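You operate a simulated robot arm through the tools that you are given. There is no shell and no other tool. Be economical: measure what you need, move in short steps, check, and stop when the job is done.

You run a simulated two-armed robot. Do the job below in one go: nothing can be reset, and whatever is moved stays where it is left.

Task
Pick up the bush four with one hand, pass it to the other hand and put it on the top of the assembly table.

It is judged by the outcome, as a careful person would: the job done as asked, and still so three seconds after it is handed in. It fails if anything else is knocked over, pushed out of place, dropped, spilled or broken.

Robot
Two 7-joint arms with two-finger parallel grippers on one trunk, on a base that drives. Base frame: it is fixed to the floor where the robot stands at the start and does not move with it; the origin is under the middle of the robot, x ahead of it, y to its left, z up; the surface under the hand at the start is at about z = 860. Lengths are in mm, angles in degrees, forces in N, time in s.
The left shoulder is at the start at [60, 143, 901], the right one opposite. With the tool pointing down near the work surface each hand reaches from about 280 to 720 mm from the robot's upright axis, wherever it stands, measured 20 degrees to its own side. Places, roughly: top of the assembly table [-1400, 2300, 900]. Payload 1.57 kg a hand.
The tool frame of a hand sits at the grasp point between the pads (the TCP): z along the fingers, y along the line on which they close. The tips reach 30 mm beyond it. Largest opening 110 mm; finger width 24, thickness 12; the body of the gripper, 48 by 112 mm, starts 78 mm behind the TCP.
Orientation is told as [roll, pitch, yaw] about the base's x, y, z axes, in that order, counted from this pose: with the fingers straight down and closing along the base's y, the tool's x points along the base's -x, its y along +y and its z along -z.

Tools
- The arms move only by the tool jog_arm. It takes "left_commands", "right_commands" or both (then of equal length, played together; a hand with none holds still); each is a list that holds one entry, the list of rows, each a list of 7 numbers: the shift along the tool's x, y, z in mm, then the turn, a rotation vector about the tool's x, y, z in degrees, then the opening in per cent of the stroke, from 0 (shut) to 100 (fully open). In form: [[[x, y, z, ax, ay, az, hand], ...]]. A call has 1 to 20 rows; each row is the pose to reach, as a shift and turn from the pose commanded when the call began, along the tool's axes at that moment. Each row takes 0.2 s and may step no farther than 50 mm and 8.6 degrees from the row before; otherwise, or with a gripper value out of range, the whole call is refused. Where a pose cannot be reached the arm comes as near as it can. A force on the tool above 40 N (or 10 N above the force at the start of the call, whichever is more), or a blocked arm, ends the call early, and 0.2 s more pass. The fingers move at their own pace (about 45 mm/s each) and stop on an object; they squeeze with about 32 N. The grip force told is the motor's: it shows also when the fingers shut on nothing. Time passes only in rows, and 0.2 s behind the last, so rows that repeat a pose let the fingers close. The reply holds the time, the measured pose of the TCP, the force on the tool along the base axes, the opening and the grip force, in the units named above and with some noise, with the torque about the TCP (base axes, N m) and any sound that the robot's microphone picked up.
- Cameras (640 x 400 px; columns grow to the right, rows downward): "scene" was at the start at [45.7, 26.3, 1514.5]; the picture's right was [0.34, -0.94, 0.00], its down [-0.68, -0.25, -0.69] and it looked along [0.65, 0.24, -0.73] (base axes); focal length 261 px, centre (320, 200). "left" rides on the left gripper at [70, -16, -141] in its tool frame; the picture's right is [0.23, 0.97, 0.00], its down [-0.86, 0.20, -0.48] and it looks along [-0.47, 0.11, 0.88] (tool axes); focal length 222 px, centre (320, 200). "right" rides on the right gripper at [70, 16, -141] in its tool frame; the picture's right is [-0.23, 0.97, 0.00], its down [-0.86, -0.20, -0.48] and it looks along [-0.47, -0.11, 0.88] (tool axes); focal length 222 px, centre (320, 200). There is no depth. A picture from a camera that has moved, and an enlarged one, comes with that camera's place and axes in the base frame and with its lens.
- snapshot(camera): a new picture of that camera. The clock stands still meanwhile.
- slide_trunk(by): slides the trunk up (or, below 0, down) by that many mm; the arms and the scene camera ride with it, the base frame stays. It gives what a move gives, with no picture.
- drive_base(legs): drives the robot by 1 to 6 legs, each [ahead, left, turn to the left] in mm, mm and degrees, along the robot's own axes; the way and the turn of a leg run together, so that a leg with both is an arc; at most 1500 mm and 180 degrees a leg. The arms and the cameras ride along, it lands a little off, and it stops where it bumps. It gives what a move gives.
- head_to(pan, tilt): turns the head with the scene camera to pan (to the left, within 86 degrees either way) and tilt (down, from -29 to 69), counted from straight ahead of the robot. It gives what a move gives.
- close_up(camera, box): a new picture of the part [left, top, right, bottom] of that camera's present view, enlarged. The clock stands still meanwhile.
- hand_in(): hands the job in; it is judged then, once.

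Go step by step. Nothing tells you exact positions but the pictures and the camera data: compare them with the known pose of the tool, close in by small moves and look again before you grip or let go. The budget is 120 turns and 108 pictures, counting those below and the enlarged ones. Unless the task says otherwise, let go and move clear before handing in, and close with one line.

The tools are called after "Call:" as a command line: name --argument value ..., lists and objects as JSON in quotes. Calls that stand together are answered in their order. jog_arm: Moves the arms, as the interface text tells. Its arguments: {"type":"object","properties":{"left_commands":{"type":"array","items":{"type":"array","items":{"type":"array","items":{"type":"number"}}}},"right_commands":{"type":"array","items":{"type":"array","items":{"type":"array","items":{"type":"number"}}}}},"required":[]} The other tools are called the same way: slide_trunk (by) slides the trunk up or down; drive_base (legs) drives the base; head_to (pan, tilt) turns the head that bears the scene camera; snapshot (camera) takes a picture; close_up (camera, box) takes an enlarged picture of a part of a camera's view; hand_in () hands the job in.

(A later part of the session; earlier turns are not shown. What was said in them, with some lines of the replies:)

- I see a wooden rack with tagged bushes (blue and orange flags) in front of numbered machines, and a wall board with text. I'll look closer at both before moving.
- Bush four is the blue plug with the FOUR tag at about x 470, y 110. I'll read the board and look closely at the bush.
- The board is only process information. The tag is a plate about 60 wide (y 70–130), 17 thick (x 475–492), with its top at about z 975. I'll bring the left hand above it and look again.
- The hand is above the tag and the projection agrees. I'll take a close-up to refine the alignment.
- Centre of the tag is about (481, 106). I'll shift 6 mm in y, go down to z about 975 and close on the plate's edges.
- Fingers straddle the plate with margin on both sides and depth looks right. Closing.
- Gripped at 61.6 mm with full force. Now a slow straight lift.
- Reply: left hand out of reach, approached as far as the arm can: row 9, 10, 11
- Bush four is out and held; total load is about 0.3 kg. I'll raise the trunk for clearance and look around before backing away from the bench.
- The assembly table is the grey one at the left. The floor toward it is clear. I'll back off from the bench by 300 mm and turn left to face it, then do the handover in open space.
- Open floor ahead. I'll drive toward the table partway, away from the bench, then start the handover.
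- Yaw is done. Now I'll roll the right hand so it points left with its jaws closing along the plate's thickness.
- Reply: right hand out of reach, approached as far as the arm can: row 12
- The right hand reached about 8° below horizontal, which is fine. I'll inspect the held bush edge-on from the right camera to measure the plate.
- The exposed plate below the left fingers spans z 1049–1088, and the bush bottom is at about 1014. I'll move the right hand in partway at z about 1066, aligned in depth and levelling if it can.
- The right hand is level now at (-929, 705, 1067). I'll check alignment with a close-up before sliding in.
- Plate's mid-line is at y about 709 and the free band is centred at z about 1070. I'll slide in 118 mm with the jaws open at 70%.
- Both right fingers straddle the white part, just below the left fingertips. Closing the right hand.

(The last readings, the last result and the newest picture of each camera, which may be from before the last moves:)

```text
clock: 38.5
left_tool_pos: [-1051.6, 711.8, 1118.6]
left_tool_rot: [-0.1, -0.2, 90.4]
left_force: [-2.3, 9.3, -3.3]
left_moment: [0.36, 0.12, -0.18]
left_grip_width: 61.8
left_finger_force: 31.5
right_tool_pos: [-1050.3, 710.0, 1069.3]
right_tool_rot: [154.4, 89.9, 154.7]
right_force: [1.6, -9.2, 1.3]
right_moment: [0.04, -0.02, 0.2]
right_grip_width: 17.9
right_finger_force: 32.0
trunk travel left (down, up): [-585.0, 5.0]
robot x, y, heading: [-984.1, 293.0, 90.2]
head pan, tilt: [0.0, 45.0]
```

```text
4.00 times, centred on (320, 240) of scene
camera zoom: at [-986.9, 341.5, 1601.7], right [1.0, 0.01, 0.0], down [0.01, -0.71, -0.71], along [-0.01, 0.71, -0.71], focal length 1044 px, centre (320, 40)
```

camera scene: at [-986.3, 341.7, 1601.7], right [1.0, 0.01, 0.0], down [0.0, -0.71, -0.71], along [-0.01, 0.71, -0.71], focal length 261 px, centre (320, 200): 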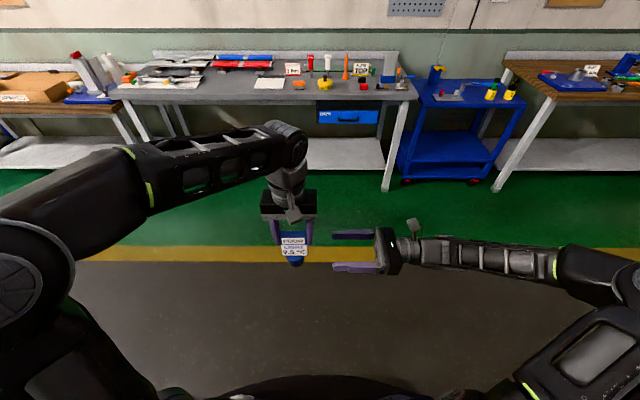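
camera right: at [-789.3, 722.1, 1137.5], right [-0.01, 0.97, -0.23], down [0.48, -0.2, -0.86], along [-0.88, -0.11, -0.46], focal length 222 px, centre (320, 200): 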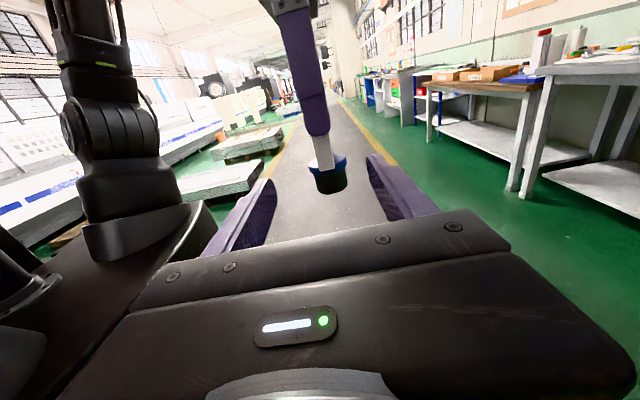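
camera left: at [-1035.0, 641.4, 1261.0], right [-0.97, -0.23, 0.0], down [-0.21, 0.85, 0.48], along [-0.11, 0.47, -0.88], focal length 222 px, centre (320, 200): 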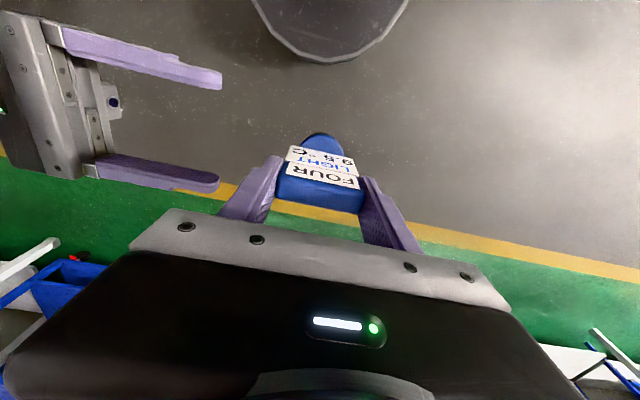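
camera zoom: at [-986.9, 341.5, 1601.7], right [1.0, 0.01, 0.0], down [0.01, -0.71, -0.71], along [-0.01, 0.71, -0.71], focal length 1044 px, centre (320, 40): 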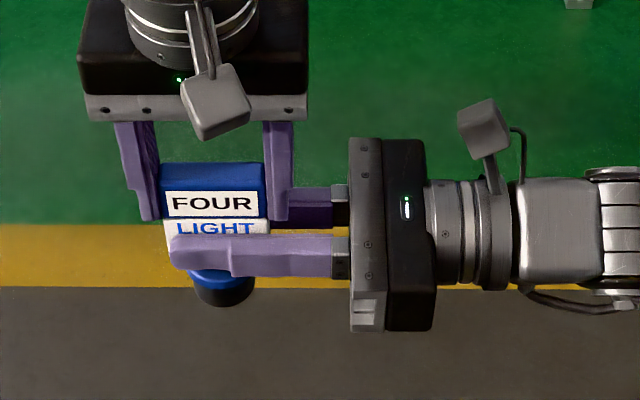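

Both hands hold it (17.9 mm grip, 32 N). I'll relieve the small side load, then open the left hand.

Call:
jog_arm --right_commands '[[[0, -0.8, 0, 0, 0, 0, 0], [0, -1.5, 0, 0, 0, 0, 0], [0, -1.5, 0, 0, 0, 0, 0]]]'

Call:
jog_arm --left_commands '[[[0, 0, 0, 0, 0, 0, 60], [0, 0, 0, 0, 0, 0, 65], [0, 0, 0, 0, 0, 0, 75], [0, 0, 0, 0, 0, 0, 85], [0, 0, 0, 0, 0, 0, 85]]]'

Call:
close_up --camera "scene" --box '[240, 190, 400, 290]'

```text
clock: 39.3
left_tool_pos: [-1050.9, 710.0, 1118.6]
left_tool_rot: [0.1, 0.0, 90.4]
left_force: [1.8, 5.1, -4.1]
left_moment: [0.41, 0.02, -0.3]
left_grip_width: 61.8
left_finger_force: 31.7
right_tool_pos: [-1048.7, 707.8, 1069.3]
right_tool_rot: [159.4, 89.8, 159.7]
right_force: [-1.7, -5.0, 0.3]
right_moment: [-0.12, -0.01, 0.3]
right_grip_width: 17.6
right_finger_force: 32.0
trunk travel left (down, up): [-585.0, 5.0]
robot x, y, heading: [-987.5, 294.6, 90.3]
head pan, tilt: [0.0, 45.0]
```

```text
clock: 40.5
left_tool_pos: [-1052.7, 709.4, 1119.0]
left_tool_rot: [0.0, 0.0, 90.3]
left_force: [-0.4, -0.6, 0.3]
left_moment: [0.0, -0.01, 0.01]
left_grip_width: 93.5
left_finger_force: 0.0
right_tool_pos: [-1049.6, 707.5, 1069.6]
right_tool_rot: [151.9, 89.9, 152.0]
right_force: [-0.6, 0.6, 0.3]
right_moment: [-0.03, 0.0, 0.0]
right_grip_width: 17.8
right_finger_force: 32.0
trunk travel left (down, up): [-585.0, 5.0]
robot x, y, heading: [-986.8, 291.8, 90.5]
head pan, tilt: [0.0, 45.0]
```

```text
4.00 times, centred on (320, 240) of scene
camera zoom: at [-986.9, 341.5, 1601.7], right [1.0, 0.01, 0.0], down [0.01, -0.71, -0.71], along [-0.01, 0.71, -0.71], focal length 1044 px, centre (320, 40)
```

zoom: 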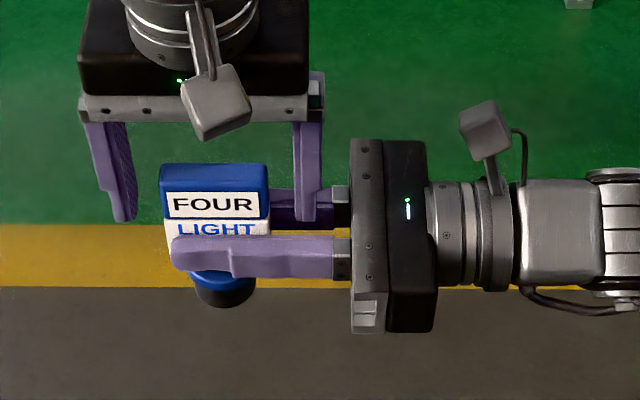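

Released on the left. I'll lift the left hand clear and then out to the left.

Call:
jog_arm --left_commands '[[[0, 0, -12, 0, 0, 0, 85], [0, 0, -25, 0, 0, 0, 85], [0, 0, -40, 0, 0, 0, 85], [0, 0, -55, 0, 0, 0, 85], [0, 0, -60, 0, 0, 0, 85]]]'

Call:
snapshot --camera "scene"

```text
clock: 41.7
left_tool_pos: [-1053.0, 709.6, 1180.5]
left_tool_rot: [-0.1, -0.1, 90.3]
left_force: [0.2, 0.4, -0.2]
left_moment: [0.0, -0.03, 0.0]
left_grip_width: 93.5
left_finger_force: 0.0
right_tool_pos: [-1049.2, 709.0, 1069.0]
right_tool_rot: [136.5, 89.8, 136.8]
right_force: [-0.1, -0.2, 0.2]
right_moment: [0.0, -0.02, -0.01]
right_grip_width: 17.6
right_finger_force: 31.8
trunk travel left (down, up): [-585.0, 5.0]
robot x, y, heading: [-984.2, 288.6, 90.3]
head pan, tilt: [0.0, 45.0]
```

```text
68 pictures are left
camera scene: at [-987.1, 341.2, 1601.7], right [1.0, 0.01, 0.0], down [0.01, -0.71, -0.71], along [0.0, 0.71, -0.71], focal length 261 px, centre (320, 200)
```

scene: 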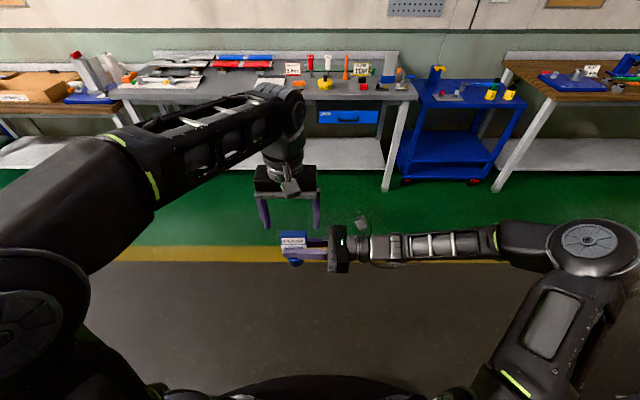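

The right hand holds the bush alone. I'll move the left hand out of the way, then drive closer to the table.

Call:
jog_arm --left_commands '[[[20, 30, 0, 0, 0, 0, 85], [40, 60, 0, 0, 0, 0, 85], [60, 95, 0, 0, 0, 0, 85], [80, 130, 0, 0, 0, 0, 85], [100, 165, 0, 0, 0, 0, 85], [120, 200, 0, 0, 0, 0, 85]]]'

Call:
drive_base --legs '[[800, 500, 0]]'

Call:
head_to --pan 0 --tilt 40

Call:
snapshot --camera "scene"

```text
clock: 43.1
left_tool_pos: [-1252.6, 584.6, 1171.4]
left_tool_rot: [-0.2, -0.1, 90.3]
left_force: [-0.2, -0.4, 0.2]
left_moment: [0.06, -0.06, 0.02]
left_grip_width: 93.4
left_finger_force: 0.1
left hand out of reach, approached as far as the arm can: row 4, 5, 6
right_tool_pos: [-1051.3, 707.8, 1070.6]
right_tool_rot: [92.7, 89.8, 93.2]
right_force: [0.1, 0.5, -0.6]
right_moment: [0.03, 0.01, -0.02]
right_grip_width: 17.9
right_finger_force: 31.6
trunk travel left (down, up): [-585.0, 5.0]
robot x, y, heading: [-988.4, 292.2, 90.2]
head pan, tilt: [0.0, 45.0]
```

```text
clock: 48.0
left_tool_pos: [-1741.9, 1397.1, 1172.0]
left_tool_rot: [0.0, 0.0, 89.7]
left_force: [-0.3, 0.9, -0.3]
left_moment: [0.0, -0.02, 0.0]
left_grip_width: 93.8
left_finger_force: 0.1
right_tool_pos: [-1538.5, 1518.2, 1069.9]
right_tool_rot: [161.6, 89.9, 161.1]
right_force: [-0.5, 0.8, -0.4]
right_moment: [0.0, -0.05, 0.0]
right_grip_width: 17.6
right_finger_force: 31.9
trunk travel left (down, up): [-585.0, 5.0]
robot x, y, heading: [-1482.3, 1100.7, 89.6]
head pan, tilt: [0.0, 45.0]
```

```text
clock: 48.7
left_tool_pos: [-1741.3, 1396.2, 1170.9]
left_tool_rot: [0.0, 0.0, 89.7]
left_force: [-0.2, 0.1, -0.3]
left_moment: [-0.02, 0.01, 0.01]
left_grip_width: 93.6
left_finger_force: 0.0
right_tool_pos: [-1538.9, 1517.7, 1069.7]
right_tool_rot: [151.1, 89.9, 150.8]
right_force: [-0.4, 0.6, 0.4]
right_moment: [0.01, 0.0, 0.02]
right_grip_width: 17.9
right_finger_force: 31.9
trunk travel left (down, up): [-585.0, 5.0]
robot x, y, heading: [-1484.8, 1100.0, 89.6]
head pan, tilt: [0.0, 40.0]
```

```text
67 pictures are left
camera scene: at [-1481.1, 1152.9, 1609.0], right [1.0, -0.01, 0.0], down [0.0, -0.64, -0.77], along [0.0, 0.77, -0.64], focal length 261 px, centre (320, 200)
```

scene: 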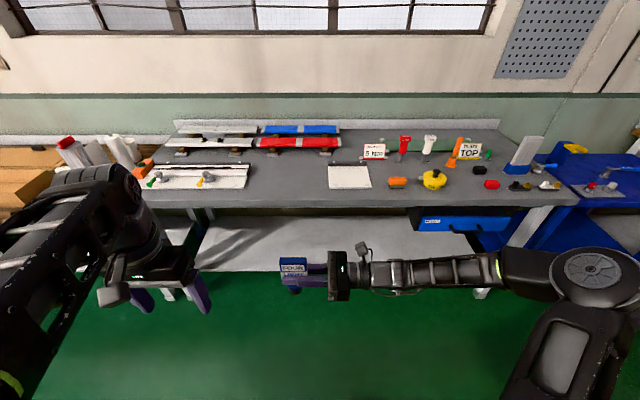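

The table front middle, left of the white sheet, is clear. To keep my elbow off the table I'll swing the right hand to point more forward, then look again.

Call:
jog_arm --right_commands '[[[0, 10, -17, -7.5, 0, 0, 0], [0, 20, -34, -15, 0, 0, 0], [0, 30, -51, -22.5, 0, 0, 0], [0, 41, -68, -30, 0, 0, 0], [0, 51, -85, -37.5, 0, 0, 0], [0, 61, -103, -45, 0, 0, 0], [0, 72, -120, -52.5, 0, 0, 0], [0, 82, -137, -60, 0, 0, 0], [0, 82, -137, -60, 0, 0, 0]]]'

Call:
snapshot --camera "scene"

Call:
snapshot --camera "right"

```text
clock: 50.7
left_tool_pos: [-1741.6, 1396.7, 1170.9]
left_tool_rot: [0.0, 0.0, 89.6]
left_force: [-0.2, -0.6, 0.5]
left_moment: [-0.01, -0.02, 0.0]
left_grip_width: 93.6
left_finger_force: 0.1
right_tool_pos: [-1400.4, 1613.2, 1063.5]
right_tool_rot: [-156.6, 89.8, 142.9]
right_force: [0.5, 0.2, -0.6]
right_moment: [0.03, 0.0, 0.01]
right_grip_width: 18.0
right_finger_force: 31.6
right hand out of reach, approached as far as the arm can: row 7, 8, 9
trunk travel left (down, up): [-585.0, 5.0]
robot x, y, heading: [-1481.1, 1102.1, 89.7]
head pan, tilt: [0.0, 40.0]
```

```text
66 pictures are left
camera scene: at [-1481.0, 1152.9, 1609.0], right [1.0, -0.01, 0.0], down [0.0, -0.64, -0.77], along [0.0, 0.77, -0.64], focal length 261 px, centre (320, 200)
```

scene: 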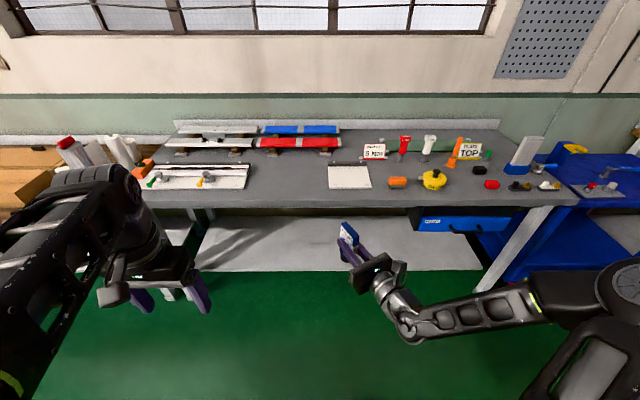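

```text
65 pictures are left
camera right: at [-1317.2, 1498.6, 1134.7], right [0.85, 0.48, -0.23], down [0.06, -0.51, -0.86], along [-0.53, 0.71, -0.47], focal length 222 px, centre (320, 200)
```

right: 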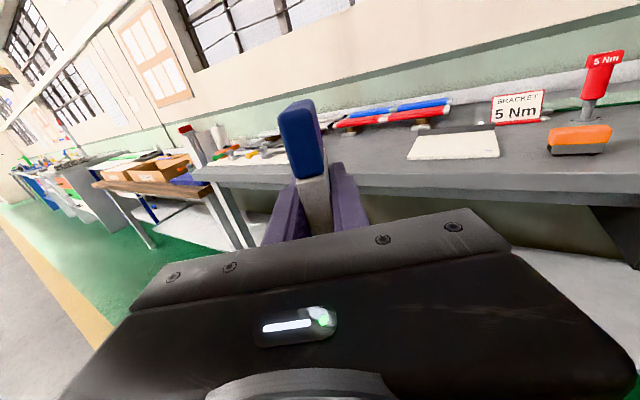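

Good pose: the hand points forward-left and the elbow is back. I'll drive 200 left and 330 ahead, then measure the table.

Call:
drive_base --legs '[[330, 200, 0]]'

Call:
head_to --pan -5 --tilt 45

Call:
snapshot --camera "scene"

Call:
snapshot --camera "right"

Call:
snapshot --camera "left"

```text
clock: 53.1
left_tool_pos: [-1935.0, 1726.2, 1171.3]
left_tool_rot: [0.0, 0.0, 89.7]
left_force: [0.2, 0.0, 0.8]
left_moment: [-0.02, -0.06, 0.0]
left_grip_width: 93.4
left_finger_force: 0.1
right_tool_pos: [-1594.2, 1943.8, 1064.8]
right_tool_rot: [-121.7, 90.0, 177.8]
right_force: [0.1, 0.3, 0.2]
right_moment: [0.04, 0.01, 0.0]
right_grip_width: 17.8
right_finger_force: 32.3
trunk travel left (down, up): [-585.0, 5.0]
robot x, y, heading: [-1676.4, 1428.6, 89.7]
head pan, tilt: [0.0, 40.0]
```

```text
clock: 53.8
left_tool_pos: [-1935.9, 1724.5, 1172.0]
left_tool_rot: [0.0, 0.0, 89.8]
left_force: [-0.4, -0.1, 0.3]
left_moment: [-0.02, 0.04, 0.02]
left_grip_width: 93.1
left_finger_force: 0.1
right_tool_pos: [-1595.1, 1942.3, 1065.7]
right_tool_rot: [-141.7, 89.8, 158.1]
right_force: [-0.4, -0.1, -0.3]
right_moment: [-0.03, 0.01, 0.01]
right_grip_width: 17.9
right_finger_force: 31.7
trunk travel left (down, up): [-585.0, 5.0]
robot x, y, heading: [-1674.0, 1428.1, 89.7]
head pan, tilt: [-5.0, 45.0]
```

```text
64 pictures are left
camera scene: at [-1667.4, 1478.4, 1601.8], right [1.0, -0.09, 0.0], down [-0.07, -0.7, -0.71], along [0.07, 0.7, -0.71], focal length 261 px, centre (320, 200)
```

scene: 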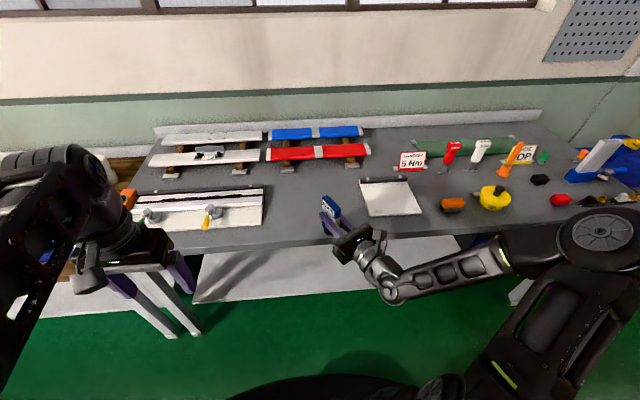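

```text
63 pictures are left
camera right: at [-1510.8, 1828.2, 1134.7], right [0.85, 0.48, -0.23], down [0.06, -0.51, -0.86], along [-0.53, 0.71, -0.46], focal length 222 px, centre (320, 200)
```

right: 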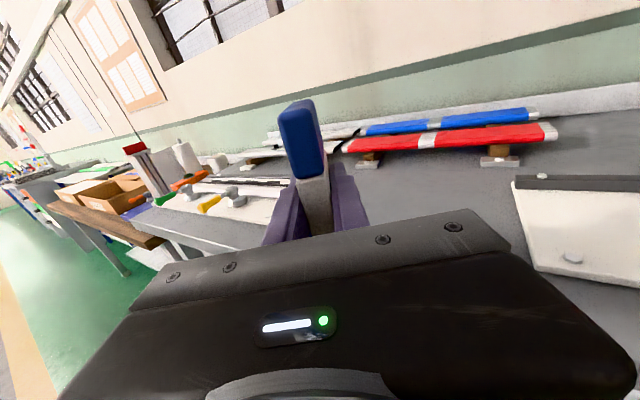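

```text
62 pictures are left
camera left: at [-1919.8, 1656.8, 1313.5], right [-0.98, -0.22, 0.0], down [-0.19, 0.86, 0.48], along [-0.11, 0.47, -0.88], focal length 222 px, centre (320, 200)
```

left: 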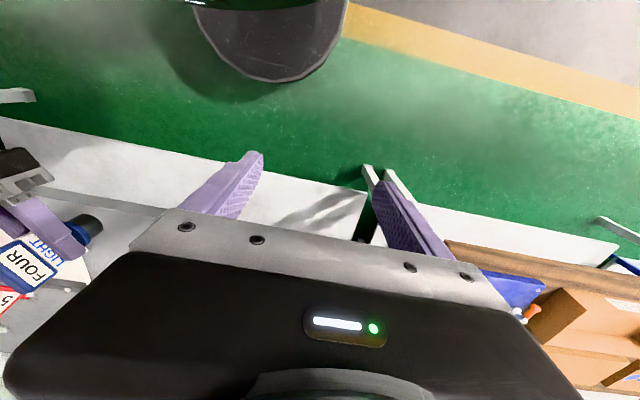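

The table top is at about z 900–910 with its front edge at y about 1965. A clear spot is around (-1610, 2065). I'll turn the base 15° right so my elbow stays off the table, and move into place.

Call:
drive_base --legs '[[0, 0, -15], [119, 182, 0]]'

Call:
head_to --pan -5 --tilt 50

Call:
snapshot --camera "scene"

Call:
snapshot --camera "left"

Call:
snapshot --camera "right"

```text
clock: 56.3
left_tool_pos: [-1993.9, 1946.3, 1170.4]
left_tool_rot: [-0.1, 0.1, 74.7]
left_force: [-0.1, 0.5, 0.4]
left_moment: [0.01, -0.02, -0.02]
left_grip_width: 93.6
left_finger_force: 0.0
right_tool_pos: [-1609.2, 2067.6, 1063.9]
right_tool_rot: [-107.9, 89.9, 176.7]
right_force: [0.0, 0.1, 0.1]
right_moment: [0.04, 0.01, 0.01]
right_grip_width: 17.8
right_finger_force: 31.8
trunk travel left (down, up): [-585.0, 5.0]
robot x, y, heading: [-1815.7, 1591.1, 74.6]
head pan, tilt: [-5.0, 45.0]
```

```text
clock: 57.0
left_tool_pos: [-1992.7, 1944.1, 1171.8]
left_tool_rot: [0.0, 0.1, 74.6]
left_force: [0.5, 0.0, 0.5]
left_moment: [0.0, -0.02, 0.05]
left_grip_width: 93.6
left_finger_force: 0.0
right_tool_pos: [-1607.2, 2065.8, 1063.6]
right_tool_rot: [-133.9, 89.9, 150.6]
right_force: [0.2, 0.6, 0.6]
right_moment: [0.01, -0.03, 0.0]
right_grip_width: 17.6
right_finger_force: 32.1
trunk travel left (down, up): [-585.0, 5.0]
robot x, y, heading: [-1818.5, 1589.4, 75.0]
head pan, tilt: [-5.0, 50.0]
```

```text
61 pictures are left
camera scene: at [-1799.6, 1632.6, 1594.9], right [0.94, -0.35, 0.0], down [-0.27, -0.72, -0.64], along [0.22, 0.6, -0.77], focal length 261 px, centre (320, 200)
```

scene: 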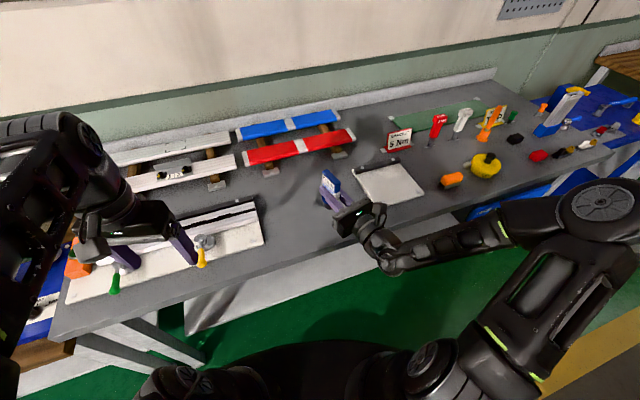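

```text
60 pictures are left
camera left: at [-1996.5, 1874.0, 1313.5], right [-1.0, 0.04, 0.0], down [0.03, 0.88, 0.48], along [0.02, 0.48, -0.88], focal length 222 px, centre (320, 200)
```

left: 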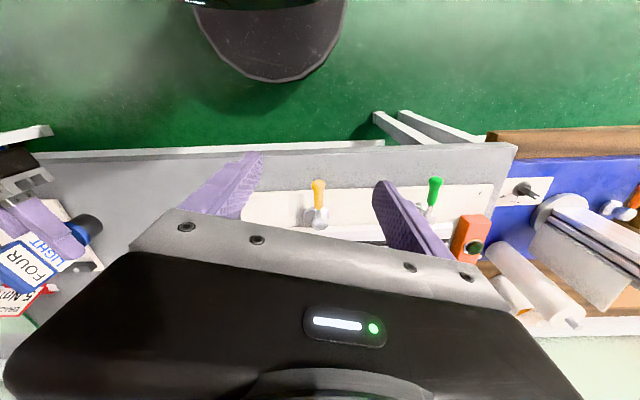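

```text
59 pictures are left
camera right: at [-1556.9, 1934.1, 1134.6], right [0.94, 0.25, -0.23], down [-0.07, -0.51, -0.86], along [-0.33, 0.82, -0.47], focal length 222 px, centre (320, 200)
```

right: 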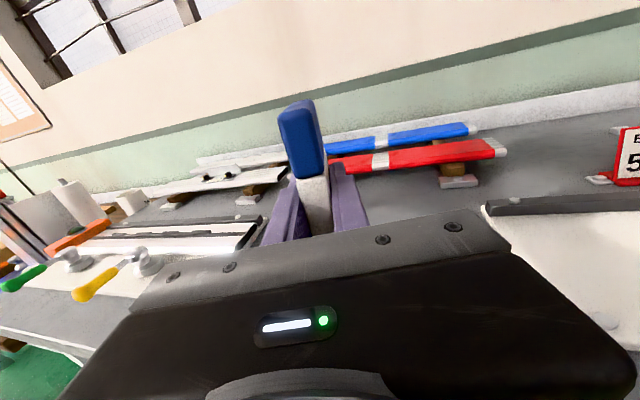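

Positioned over clear table at (-1607, 2066). I'll lower the right arm only, since the left hand is above the clamp levers, and stop short to look.

Call:
jog_arm --right_commands '[[[-12, 0, 0, 0, 0, 0, 0], [-25, 0, 0, 0, 0, 0, 0], [-38, 0, 0, 0, 0, 0, 0], [-50, 0, 0, 0, 0, 0, 0], [-62, 0, 0, 0, 0, 0, 0], [-72, 0, 0, 0, 0, 0, 0], [-80, 0, 0, 0, 0, 0, 0], [-80, 0, 0, 0, 0, 0, 0]]]'

Call:
snapshot --camera "scene"

Call:
close_up --camera "left" --box '[0, 120, 200, 320]'

Call:
close_up --camera "scene" --box '[270, 150, 430, 280]'

```text
clock: 58.8
left_tool_pos: [-1992.4, 1944.8, 1171.8]
left_tool_rot: [0.0, 0.0, 74.7]
left_force: [0.5, -0.2, 0.4]
left_moment: [-0.01, -0.02, 0.0]
left_grip_width: 93.5
left_finger_force: 0.1
right_tool_pos: [-1609.4, 2065.7, 984.2]
right_tool_rot: [-140.3, 89.9, 144.3]
right_force: [-1.1, 0.0, 0.5]
right_moment: [0.0, 0.0, 0.0]
right_grip_width: 17.7
right_finger_force: 31.9
trunk travel left (down, up): [-585.0, 5.0]
robot x, y, heading: [-1817.1, 1590.1, 74.6]
head pan, tilt: [-5.0, 50.0]
```

```text
58 pictures are left
camera scene: at [-1799.8, 1632.8, 1594.8], right [0.94, -0.35, 0.0], down [-0.27, -0.72, -0.64], along [0.22, 0.6, -0.77], focal length 261 px, centre (320, 200)
```

scene: 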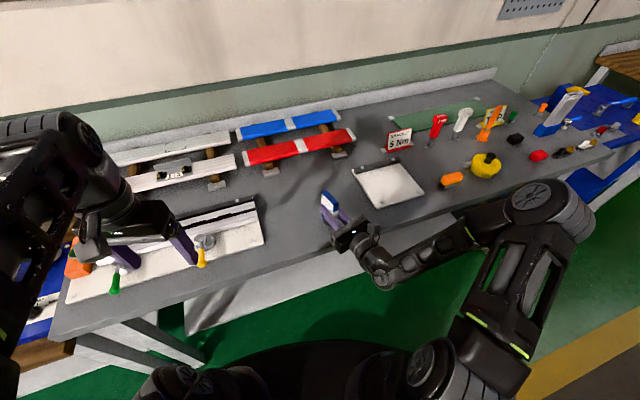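

```text
2.00 times, centred on (100, 220) of left
camera zoom: at [-1996.6, 1874.1, 1313.4], right [-1.0, 0.04, 0.0], down [0.03, 0.88, 0.48], along [0.02, 0.48, -0.88], focal length 444 px, centre (760, 160)
```

zoom: 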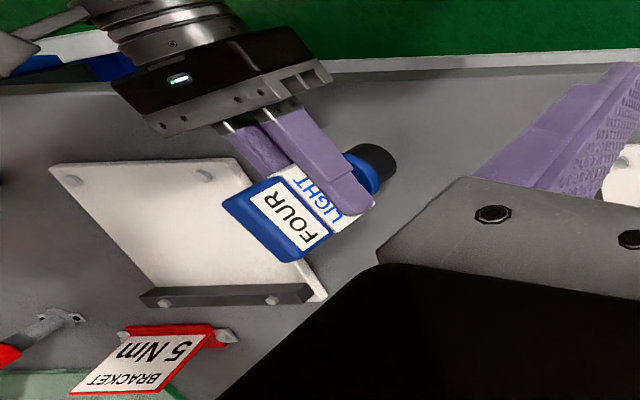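

```text
3.08 times, centred on (350, 215) of scene
camera zoom: at [-1799.8, 1632.8, 1594.8], right [0.94, -0.35, 0.0], down [-0.27, -0.72, -0.64], along [0.22, 0.6, -0.77], focal length 803 px, centre (228, 154)
```

zoom: 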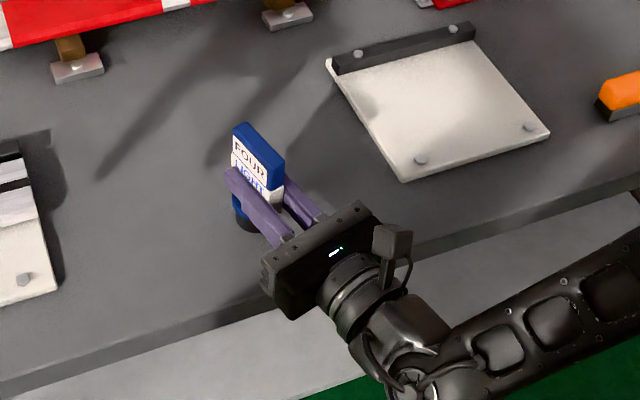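

Bush bottom should be roughly 25 mm above the table with open surface around it. I'll lower in small steps and watch the force.

Call:
jog_arm --right_commands '[[[-5, 0, 0, 0, 0, 0, 0], [-10, 0, 0, 0, 0, 0, 0], [-15, 0, 0, 0, 0, 0, 0], [-15, 0, 0, 0, 0, 0, 0]]]'

Call:
close_up --camera "scene" --box '[300, 170, 380, 235]'

Call:
close_up --camera "left" --box '[60, 170, 140, 235]'

```text
clock: 59.8
left_tool_pos: [-1992.5, 1943.7, 1171.8]
left_tool_rot: [0.0, -0.1, 74.7]
left_force: [-0.3, -0.6, -0.8]
left_moment: [-0.03, -0.01, -0.02]
left_grip_width: 93.6
left_finger_force: 0.1
right_tool_pos: [-1609.1, 2066.0, 969.6]
right_tool_rot: [-153.4, 89.9, 131.2]
right_force: [0.2, 0.1, -0.4]
right_moment: [-0.03, -0.02, 0.01]
right_grip_width: 17.7
right_finger_force: 32.4
trunk travel left (down, up): [-585.0, 5.0]
robot x, y, heading: [-1817.8, 1586.3, 74.6]
head pan, tilt: [-5.0, 50.0]
```

```text
6.15 times, centred on (340, 202) of scene
camera zoom: at [-1799.8, 1632.8, 1594.8], right [0.94, -0.35, 0.0], down [-0.27, -0.72, -0.64], along [0.22, 0.6, -0.77], focal length 1606 px, centre (197, 185)
```

zoom: 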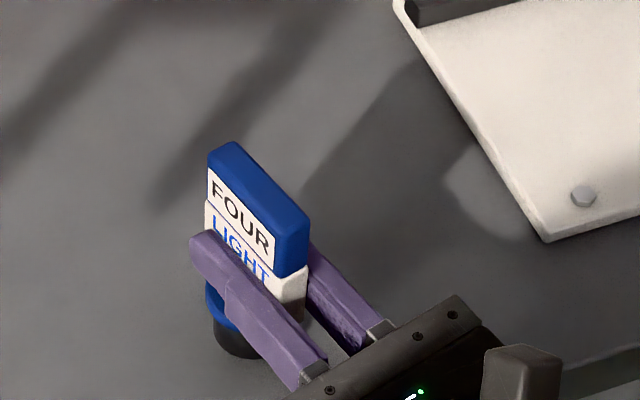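

```text
6.15 times, centred on (100, 202) of left
camera zoom: at [-1996.7, 1874.2, 1313.4], right [-1.0, 0.04, 0.0], down [0.03, 0.88, 0.48], along [0.02, 0.48, -0.88], focal length 1367 px, centre (1674, 185)
```

zoom: 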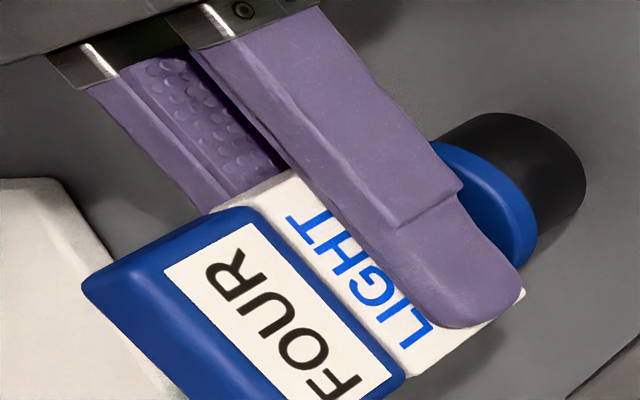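

No contact yet at TCP 969.6. Lowering another 8 mm slowly.

Call:
jog_arm --right_commands '[[[-2, 0, 0, 0, 0, 0, 0], [-4, 0, 0, 0, 0, 0, 0], [-6, 0, 0, 0, 0, 0, 0], [-8, 0, 0, 0, 0, 0, 0], [-8, 0, 0, 0, 0, 0, 0]]]'

```text
clock: 61.0
left_tool_pos: [-1993.3, 1944.6, 1171.8]
left_tool_rot: [0.1, -0.1, 74.7]
left_force: [0.0, 0.4, 0.1]
left_moment: [-0.03, 0.01, 0.0]
left_grip_width: 93.6
left_finger_force: 0.0
right_tool_pos: [-1608.0, 2067.8, 962.3]
right_tool_rot: [-137.7, 89.8, 147.0]
right_force: [-1.1, -0.4, 0.0]
right_moment: [-0.02, -0.01, 0.0]
right_grip_width: 17.9
right_finger_force: 32.1
trunk travel left (down, up): [-585.0, 5.0]
robot x, y, heading: [-1823.9, 1594.5, 74.8]
head pan, tilt: [-5.0, 50.0]
```

Call:
jog_arm --right_commands '[[[-2, 0, 0, 0, 0, 0, 0], [-4, 0, 0, 0, 0, 0, 0], [-4, 0, 0, 0, 0, 0, 0]]]'

Call:
close_up --camera "left" --box '[60, 170, 140, 235]'

```text
clock: 61.8
left_tool_pos: [-1993.4, 1944.4, 1171.3]
left_tool_rot: [0.1, 0.0, 74.7]
left_force: [-0.4, 0.0, 0.5]
left_moment: [0.0, 0.02, -0.04]
left_grip_width: 93.7
left_finger_force: 0.0
right_tool_pos: [-1608.3, 2067.4, 957.5]
right_tool_rot: [-148.7, 89.9, 135.9]
right_force: [0.3, 0.0, 0.5]
right_moment: [0.01, 0.01, 0.01]
right_grip_width: 17.8
right_finger_force: 32.4
trunk travel left (down, up): [-585.0, 5.0]
robot x, y, heading: [-1816.9, 1589.5, 74.7]
head pan, tilt: [-5.0, 50.0]
```

```text
6.15 times, centred on (100, 202) of left
camera zoom: at [-1996.6, 1874.2, 1313.4], right [-1.0, 0.04, 0.0], down [0.03, 0.88, 0.48], along [0.02, 0.48, -0.88], focal length 1367 px, centre (1674, 185)
```

zoom: 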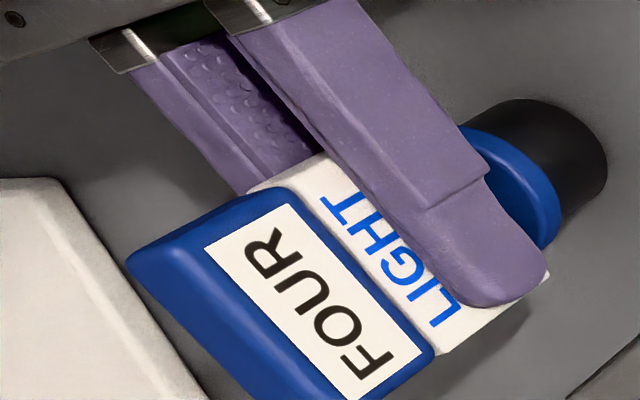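

Still free. Continuing down in 2–3 mm steps.

Call:
jog_arm --right_commands '[[[-1.5, 0, 0, 0, 0, 0, 0], [-3, 0, 0, 0, 0, 0, 0], [-3, 0, 0, 0, 0, 0, 0]]]'

Call:
jog_arm --right_commands '[[[-1, 0, 0, 0, 0, 0, 0], [-2, 0, 0, 0, 0, 0, 0], [-2, 0, 0, 0, 0, 0, 0]]]'

```text
clock: 62.6
left_tool_pos: [-1993.2, 1943.2, 1172.4]
left_tool_rot: [0.0, 0.0, 74.8]
left_force: [-0.4, -0.3, 0.0]
left_moment: [0.03, -0.01, 0.0]
left_grip_width: 93.4
left_finger_force: 0.0
right_tool_pos: [-1608.1, 2066.9, 955.9]
right_tool_rot: [175.4, 89.7, 100.0]
right_force: [2.1, 0.7, 7.1]
right_moment: [-0.13, -0.14, 0.04]
right_grip_width: 18.0
right_finger_force: 31.7
trunk travel left (down, up): [-585.0, 5.0]
robot x, y, heading: [-1817.3, 1587.6, 74.6]
head pan, tilt: [-5.0, 50.0]
```

```text
clock: 63.4
left_tool_pos: [-1992.6, 1942.7, 1172.4]
left_tool_rot: [0.2, -0.1, 74.8]
left_force: [0.3, -0.9, -0.5]
left_moment: [0.02, -0.01, 0.0]
left_grip_width: 93.2
left_finger_force: 0.0
right_tool_pos: [-1607.2, 2067.2, 956.4]
right_tool_rot: [172.3, 89.4, 96.8]
right_force: [7.1, 2.8, 29.5]
right_moment: [-0.37, -0.31, 0.12]
right_grip_width: 18.2
right_finger_force: 32.0
trunk travel left (down, up): [-585.0, 5.0]
robot x, y, heading: [-1820.0, 1590.1, 75.1]
head pan, tilt: [-5.0, 50.0]
```

Contact with the table, now pressing 29 N. I'll back off 2 mm to unload it and look.

Call:
jog_arm --right_commands '[[[1, 0, 0, 0, 0, 0, 0], [2, 0, 0, 0, 0, 0, 0], [2, 0, 0, 0, 0, 0, 0]]]'

Call:
close_up --camera "left" --box '[60, 170, 140, 235]'

Call:
close_up --camera "scene" --box '[300, 170, 380, 235]'

```text
clock: 64.2
left_tool_pos: [-1993.0, 1944.4, 1172.3]
left_tool_rot: [0.0, -0.1, 74.7]
left_force: [0.4, -0.3, -0.3]
left_moment: [-0.02, 0.01, -0.01]
left_grip_width: 93.4
left_finger_force: 0.1
right_tool_pos: [-1609.3, 2067.0, 955.5]
right_tool_rot: [-179.2, 89.7, 105.4]
right_force: [5.8, 7.9, 23.6]
right_moment: [0.09, -0.09, 0.03]
right_grip_width: 17.7
right_finger_force: 32.2
trunk travel left (down, up): [-585.0, 5.0]
robot x, y, heading: [-1815.7, 1594.3, 74.7]
head pan, tilt: [-5.0, 50.0]
```

```text
6.15 times, centred on (100, 202) of left
camera zoom: at [-1996.8, 1873.5, 1313.6], right [-1.0, 0.04, 0.0], down [0.03, 0.88, 0.48], along [0.02, 0.48, -0.88], focal length 1367 px, centre (1674, 185)
```

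zoom: 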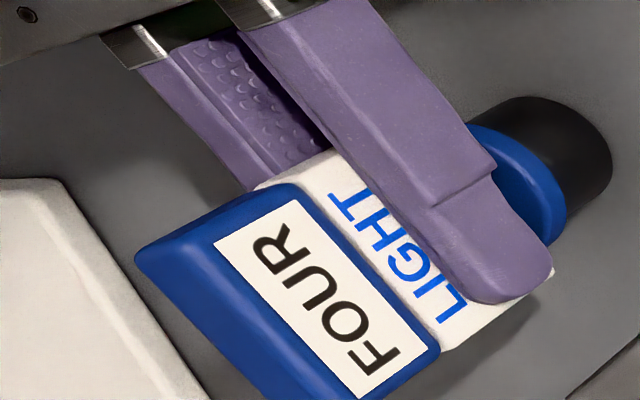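

```text
6.15 times, centred on (340, 202) of scene
camera zoom: at [-1800.0, 1632.0, 1594.9], right [0.94, -0.35, 0.0], down [-0.27, -0.72, -0.64], along [0.22, 0.6, -0.77], focal length 1606 px, centre (197, 185)
```

zoom: 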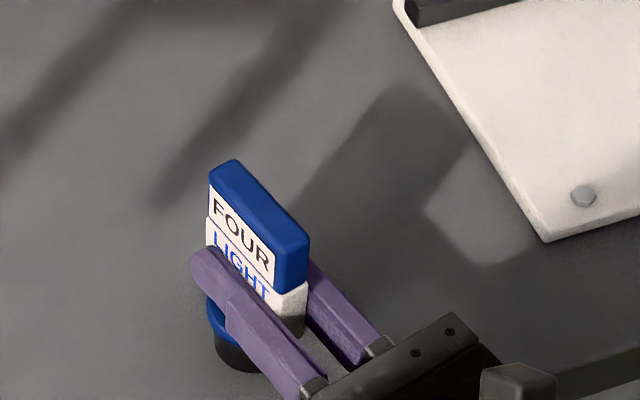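

Still loaded; easing up a little more.

Call:
jog_arm --right_commands '[[[0.7, 0, 0, 0, 0, 0, 0], [1.5, 0, 0, 0, 0, 0, 0], [1.5, 0, 0, 0, 0, 0, 0]]]'

```text
clock: 65.0
left_tool_pos: [-1992.8, 1943.8, 1171.6]
left_tool_rot: [0.0, -0.1, 74.8]
left_force: [0.1, 0.6, 0.1]
left_moment: [-0.06, 0.02, 0.04]
left_grip_width: 93.5
left_finger_force: 0.0
right_tool_pos: [-1609.3, 2065.6, 956.2]
right_tool_rot: [-151.5, 90.0, 133.1]
right_force: [3.8, 5.2, 14.6]
right_moment: [0.31, -0.11, -0.07]
right_grip_width: 17.8
right_finger_force: 32.0
trunk travel left (down, up): [-585.0, 5.0]
robot x, y, heading: [-1819.6, 1591.5, 74.6]
head pan, tilt: [-5.0, 50.0]
```

Call:
jog_arm --right_commands '[[[0.5, 0, 0, 0, 0, 0, 0], [1, 0, 0, 0, 0, 0, 0], [1.5, 0, 0, 0, 0, 0, 0], [1.5, 0, 0, 0, 0, 0, 0]]]'

```text
clock: 66.0
left_tool_pos: [-1993.2, 1943.8, 1169.9]
left_tool_rot: [-0.1, 0.0, 74.7]
left_force: [-0.1, -0.4, 0.5]
left_moment: [0.03, 0.01, -0.01]
left_grip_width: 93.6
left_finger_force: 0.0
right_tool_pos: [-1609.1, 2067.6, 956.2]
right_tool_rot: [-35.4, 89.7, -110.7]
right_force: [-0.9, 1.3, 0.2]
right_moment: [0.02, -0.02, -0.01]
right_grip_width: 17.9
right_finger_force: 32.3
trunk travel left (down, up): [-585.0, 5.0]
robot x, y, heading: [-1821.3, 1593.0, 74.8]
head pan, tilt: [-5.0, 50.0]
```

Load is off and the bush is within a millimetre of the table. I'll settle it 0.8 mm to light contact and open slowly.

Call:
jog_arm --right_commands '[[[-0.8, 0, 0, 0, 0, 0, 0], [-0.8, 0, 0, 0, 0, 0, 0]]]'

Call:
jog_arm --right_commands '[[[0, 0, 0, 0, 0, 0, 18], [0, 0, 0, 0, 0, 0, 20], [0, 0, 0, 0, 0, 0, 24], [0, 0, 0, 0, 0, 0, 30], [0, 0, 0, 0, 0, 0, 40], [0, 0, 0, 0, 0, 0, 50], [0, 0, 0, 0, 0, 0, 60], [0, 0, 0, 0, 0, 0, 60]]]'

Call:
close_up --camera "scene" --box '[300, 170, 380, 235]'

Call:
snapshot --camera "right"

```text
clock: 66.6
left_tool_pos: [-1992.1, 1943.8, 1172.2]
left_tool_rot: [0.0, 0.0, 74.7]
left_force: [-0.4, 0.5, -0.1]
left_moment: [-0.01, 0.02, 0.01]
left_grip_width: 93.7
left_finger_force: 0.0
right_tool_pos: [-1608.3, 2066.3, 956.8]
right_tool_rot: [-121.3, 89.8, 163.4]
right_force: [0.6, 0.2, -1.3]
right_moment: [-0.01, 0.04, -0.03]
right_grip_width: 17.8
right_finger_force: 31.6
trunk travel left (down, up): [-585.0, 5.0]
robot x, y, heading: [-1820.5, 1593.9, 74.4]
head pan, tilt: [-5.0, 50.0]
```

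```text
clock: 68.4
left_tool_pos: [-1992.0, 1944.2, 1171.8]
left_tool_rot: [0.0, 0.0, 74.7]
left_force: [1.2, 0.3, 0.1]
left_moment: [0.01, 0.0, -0.02]
left_grip_width: 93.5
left_finger_force: 0.2
right_tool_pos: [-1607.9, 2067.5, 957.4]
right_tool_rot: [-150.1, 89.9, 134.5]
right_force: [-0.1, 0.6, -0.1]
right_moment: [0.01, 0.02, 0.0]
right_grip_width: 66.2
right_finger_force: 0.0
trunk travel left (down, up): [-585.0, 5.0]
robot x, y, heading: [-1822.6, 1590.0, 74.9]
head pan, tilt: [-5.0, 50.0]
```

```text
6.15 times, centred on (340, 202) of scene
camera zoom: at [-1799.9, 1632.7, 1594.8], right [0.94, -0.35, 0.0], down [-0.27, -0.72, -0.64], along [0.22, 0.6, -0.77], focal length 1606 px, centre (197, 185)
```

zoom: 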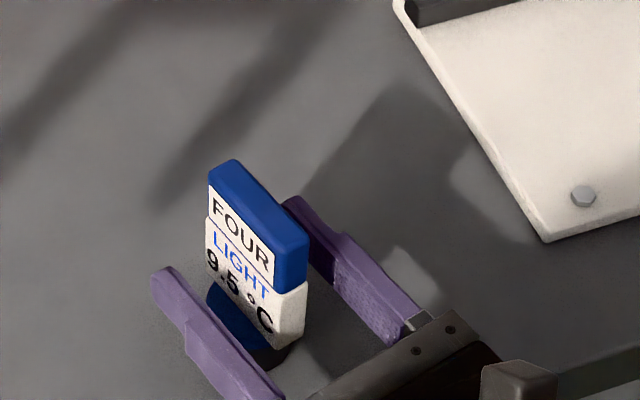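

```text
49 pictures are left
camera right: at [-1557.1, 1934.5, 1027.3], right [0.94, 0.25, -0.23], down [-0.07, -0.51, -0.86], along [-0.33, 0.82, -0.46], focal length 222 px, centre (320, 200)
```

right: 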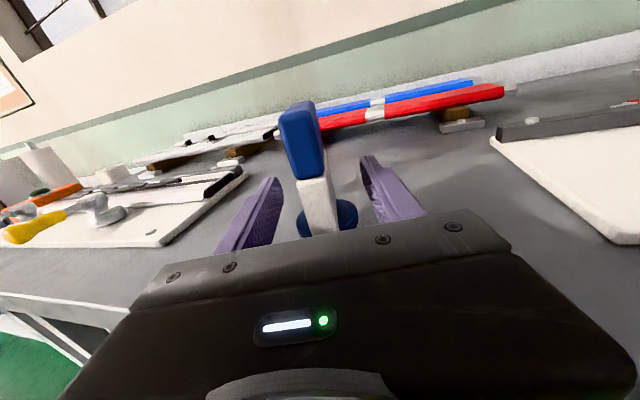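

The bush stands on the table by itself, clear of both fingers. I'll withdraw straight back along the fingers.

Call:
jog_arm --right_commands '[[[0, 0, -10, 0, 0, 0, 60], [0, 0, -25, 0, 0, 0, 60], [0, 0, -40, 0, 0, 0, 60], [0, 0, -55, 0, 0, 0, 60], [0, 0, -75, 0, 0, 0, 60], [0, 0, -95, 0, 0, 0, 60], [15, 0, -110, 0, 0, 0, 60], [35, 0, -120, 0, 0, 0, 60]]]'

Call:
snapshot --camera "scene"

Call:
snapshot --camera "right"

```text
clock: 70.2
left_tool_pos: [-1992.8, 1945.0, 1170.7]
left_tool_rot: [0.0, 0.0, 74.7]
left_force: [0.8, 0.0, -0.6]
left_moment: [-0.02, 0.01, -0.01]
left_grip_width: 93.7
left_finger_force: 0.1
right_tool_pos: [-1564.8, 1974.2, 956.1]
right_tool_rot: [-154.1, 89.8, 130.5]
right_force: [-0.1, 0.4, -0.4]
right_moment: [0.0, 0.01, 0.01]
right_grip_width: 65.8
right_finger_force: 0.1
right hand out of reach, approached as far as the arm can: row 6, 7, 8
trunk travel left (down, up): [-585.0, 5.0]
robot x, y, heading: [-1817.0, 1589.3, 74.8]
head pan, tilt: [-5.0, 50.0]
```

```text
48 pictures are left
camera scene: at [-1799.9, 1632.9, 1594.8], right [0.94, -0.35, 0.0], down [-0.27, -0.72, -0.64], along [0.22, 0.6, -0.77], focal length 261 px, centre (320, 200)
```

scene: 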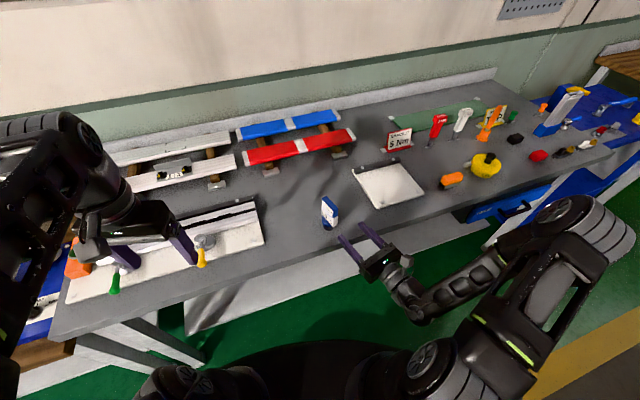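

```text
47 pictures are left
camera right: at [-1513.5, 1841.1, 1026.2], right [0.94, 0.25, -0.23], down [-0.07, -0.51, -0.86], along [-0.33, 0.82, -0.46], focal length 222 px, centre (320, 200)
```

right: 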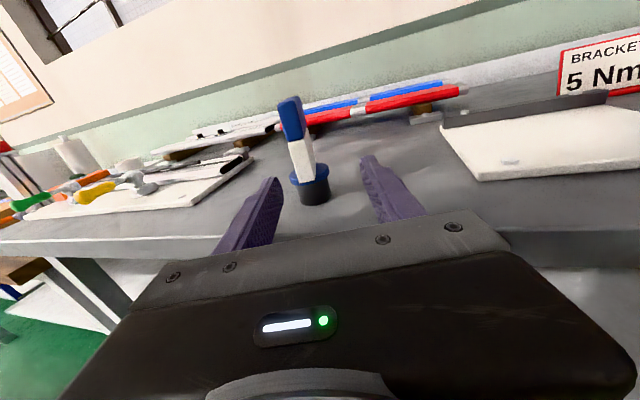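

The bush stands upright and alone. I'll back the robot away straight from the table for clearance and check once more.

Call:
drive_base --legs '[[-241, -65, 0]]'

Call:
snapshot --camera "scene"

```text
clock: 72.0
left_tool_pos: [-1992.5, 1695.4, 1172.4]
left_tool_rot: [-0.1, 0.0, 74.9]
left_force: [0.1, -0.4, 0.0]
left_moment: [0.02, -0.01, 0.01]
left_grip_width: 93.6
left_finger_force: 0.2
right_tool_pos: [-1565.0, 1726.6, 956.2]
right_tool_rot: [-172.5, 89.7, 112.4]
right_force: [0.1, 0.6, -1.0]
right_moment: [-0.01, -0.02, -0.01]
right_grip_width: 65.9
right_finger_force: 0.1
trunk travel left (down, up): [-585.0, 5.0]
robot x, y, heading: [-1819.6, 1345.8, 74.7]
head pan, tilt: [-5.0, 50.0]
```

```text
46 pictures are left
camera scene: at [-1798.8, 1383.9, 1594.9], right [0.94, -0.34, 0.0], down [-0.26, -0.72, -0.64], along [0.22, 0.6, -0.77], focal length 261 px, centre (320, 200)
```

scene: 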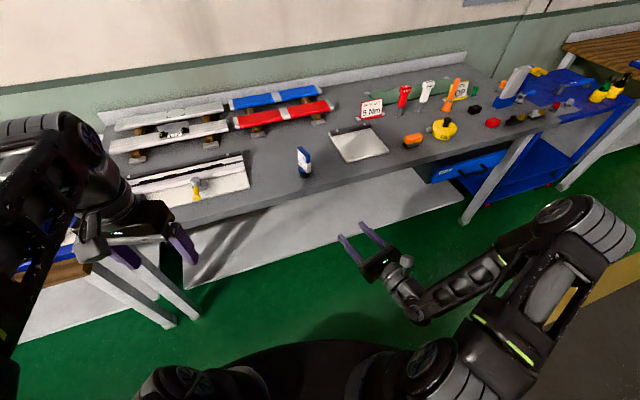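

Bush four stands upright on the assembly table, nothing else has moved, and both hands are clear. Handing in.

Call:
hand_in

```text
The job is handed in.
```

Bush four was picked up with the left hand, passed to the right hand, and now stands upright on top of the assembly table.
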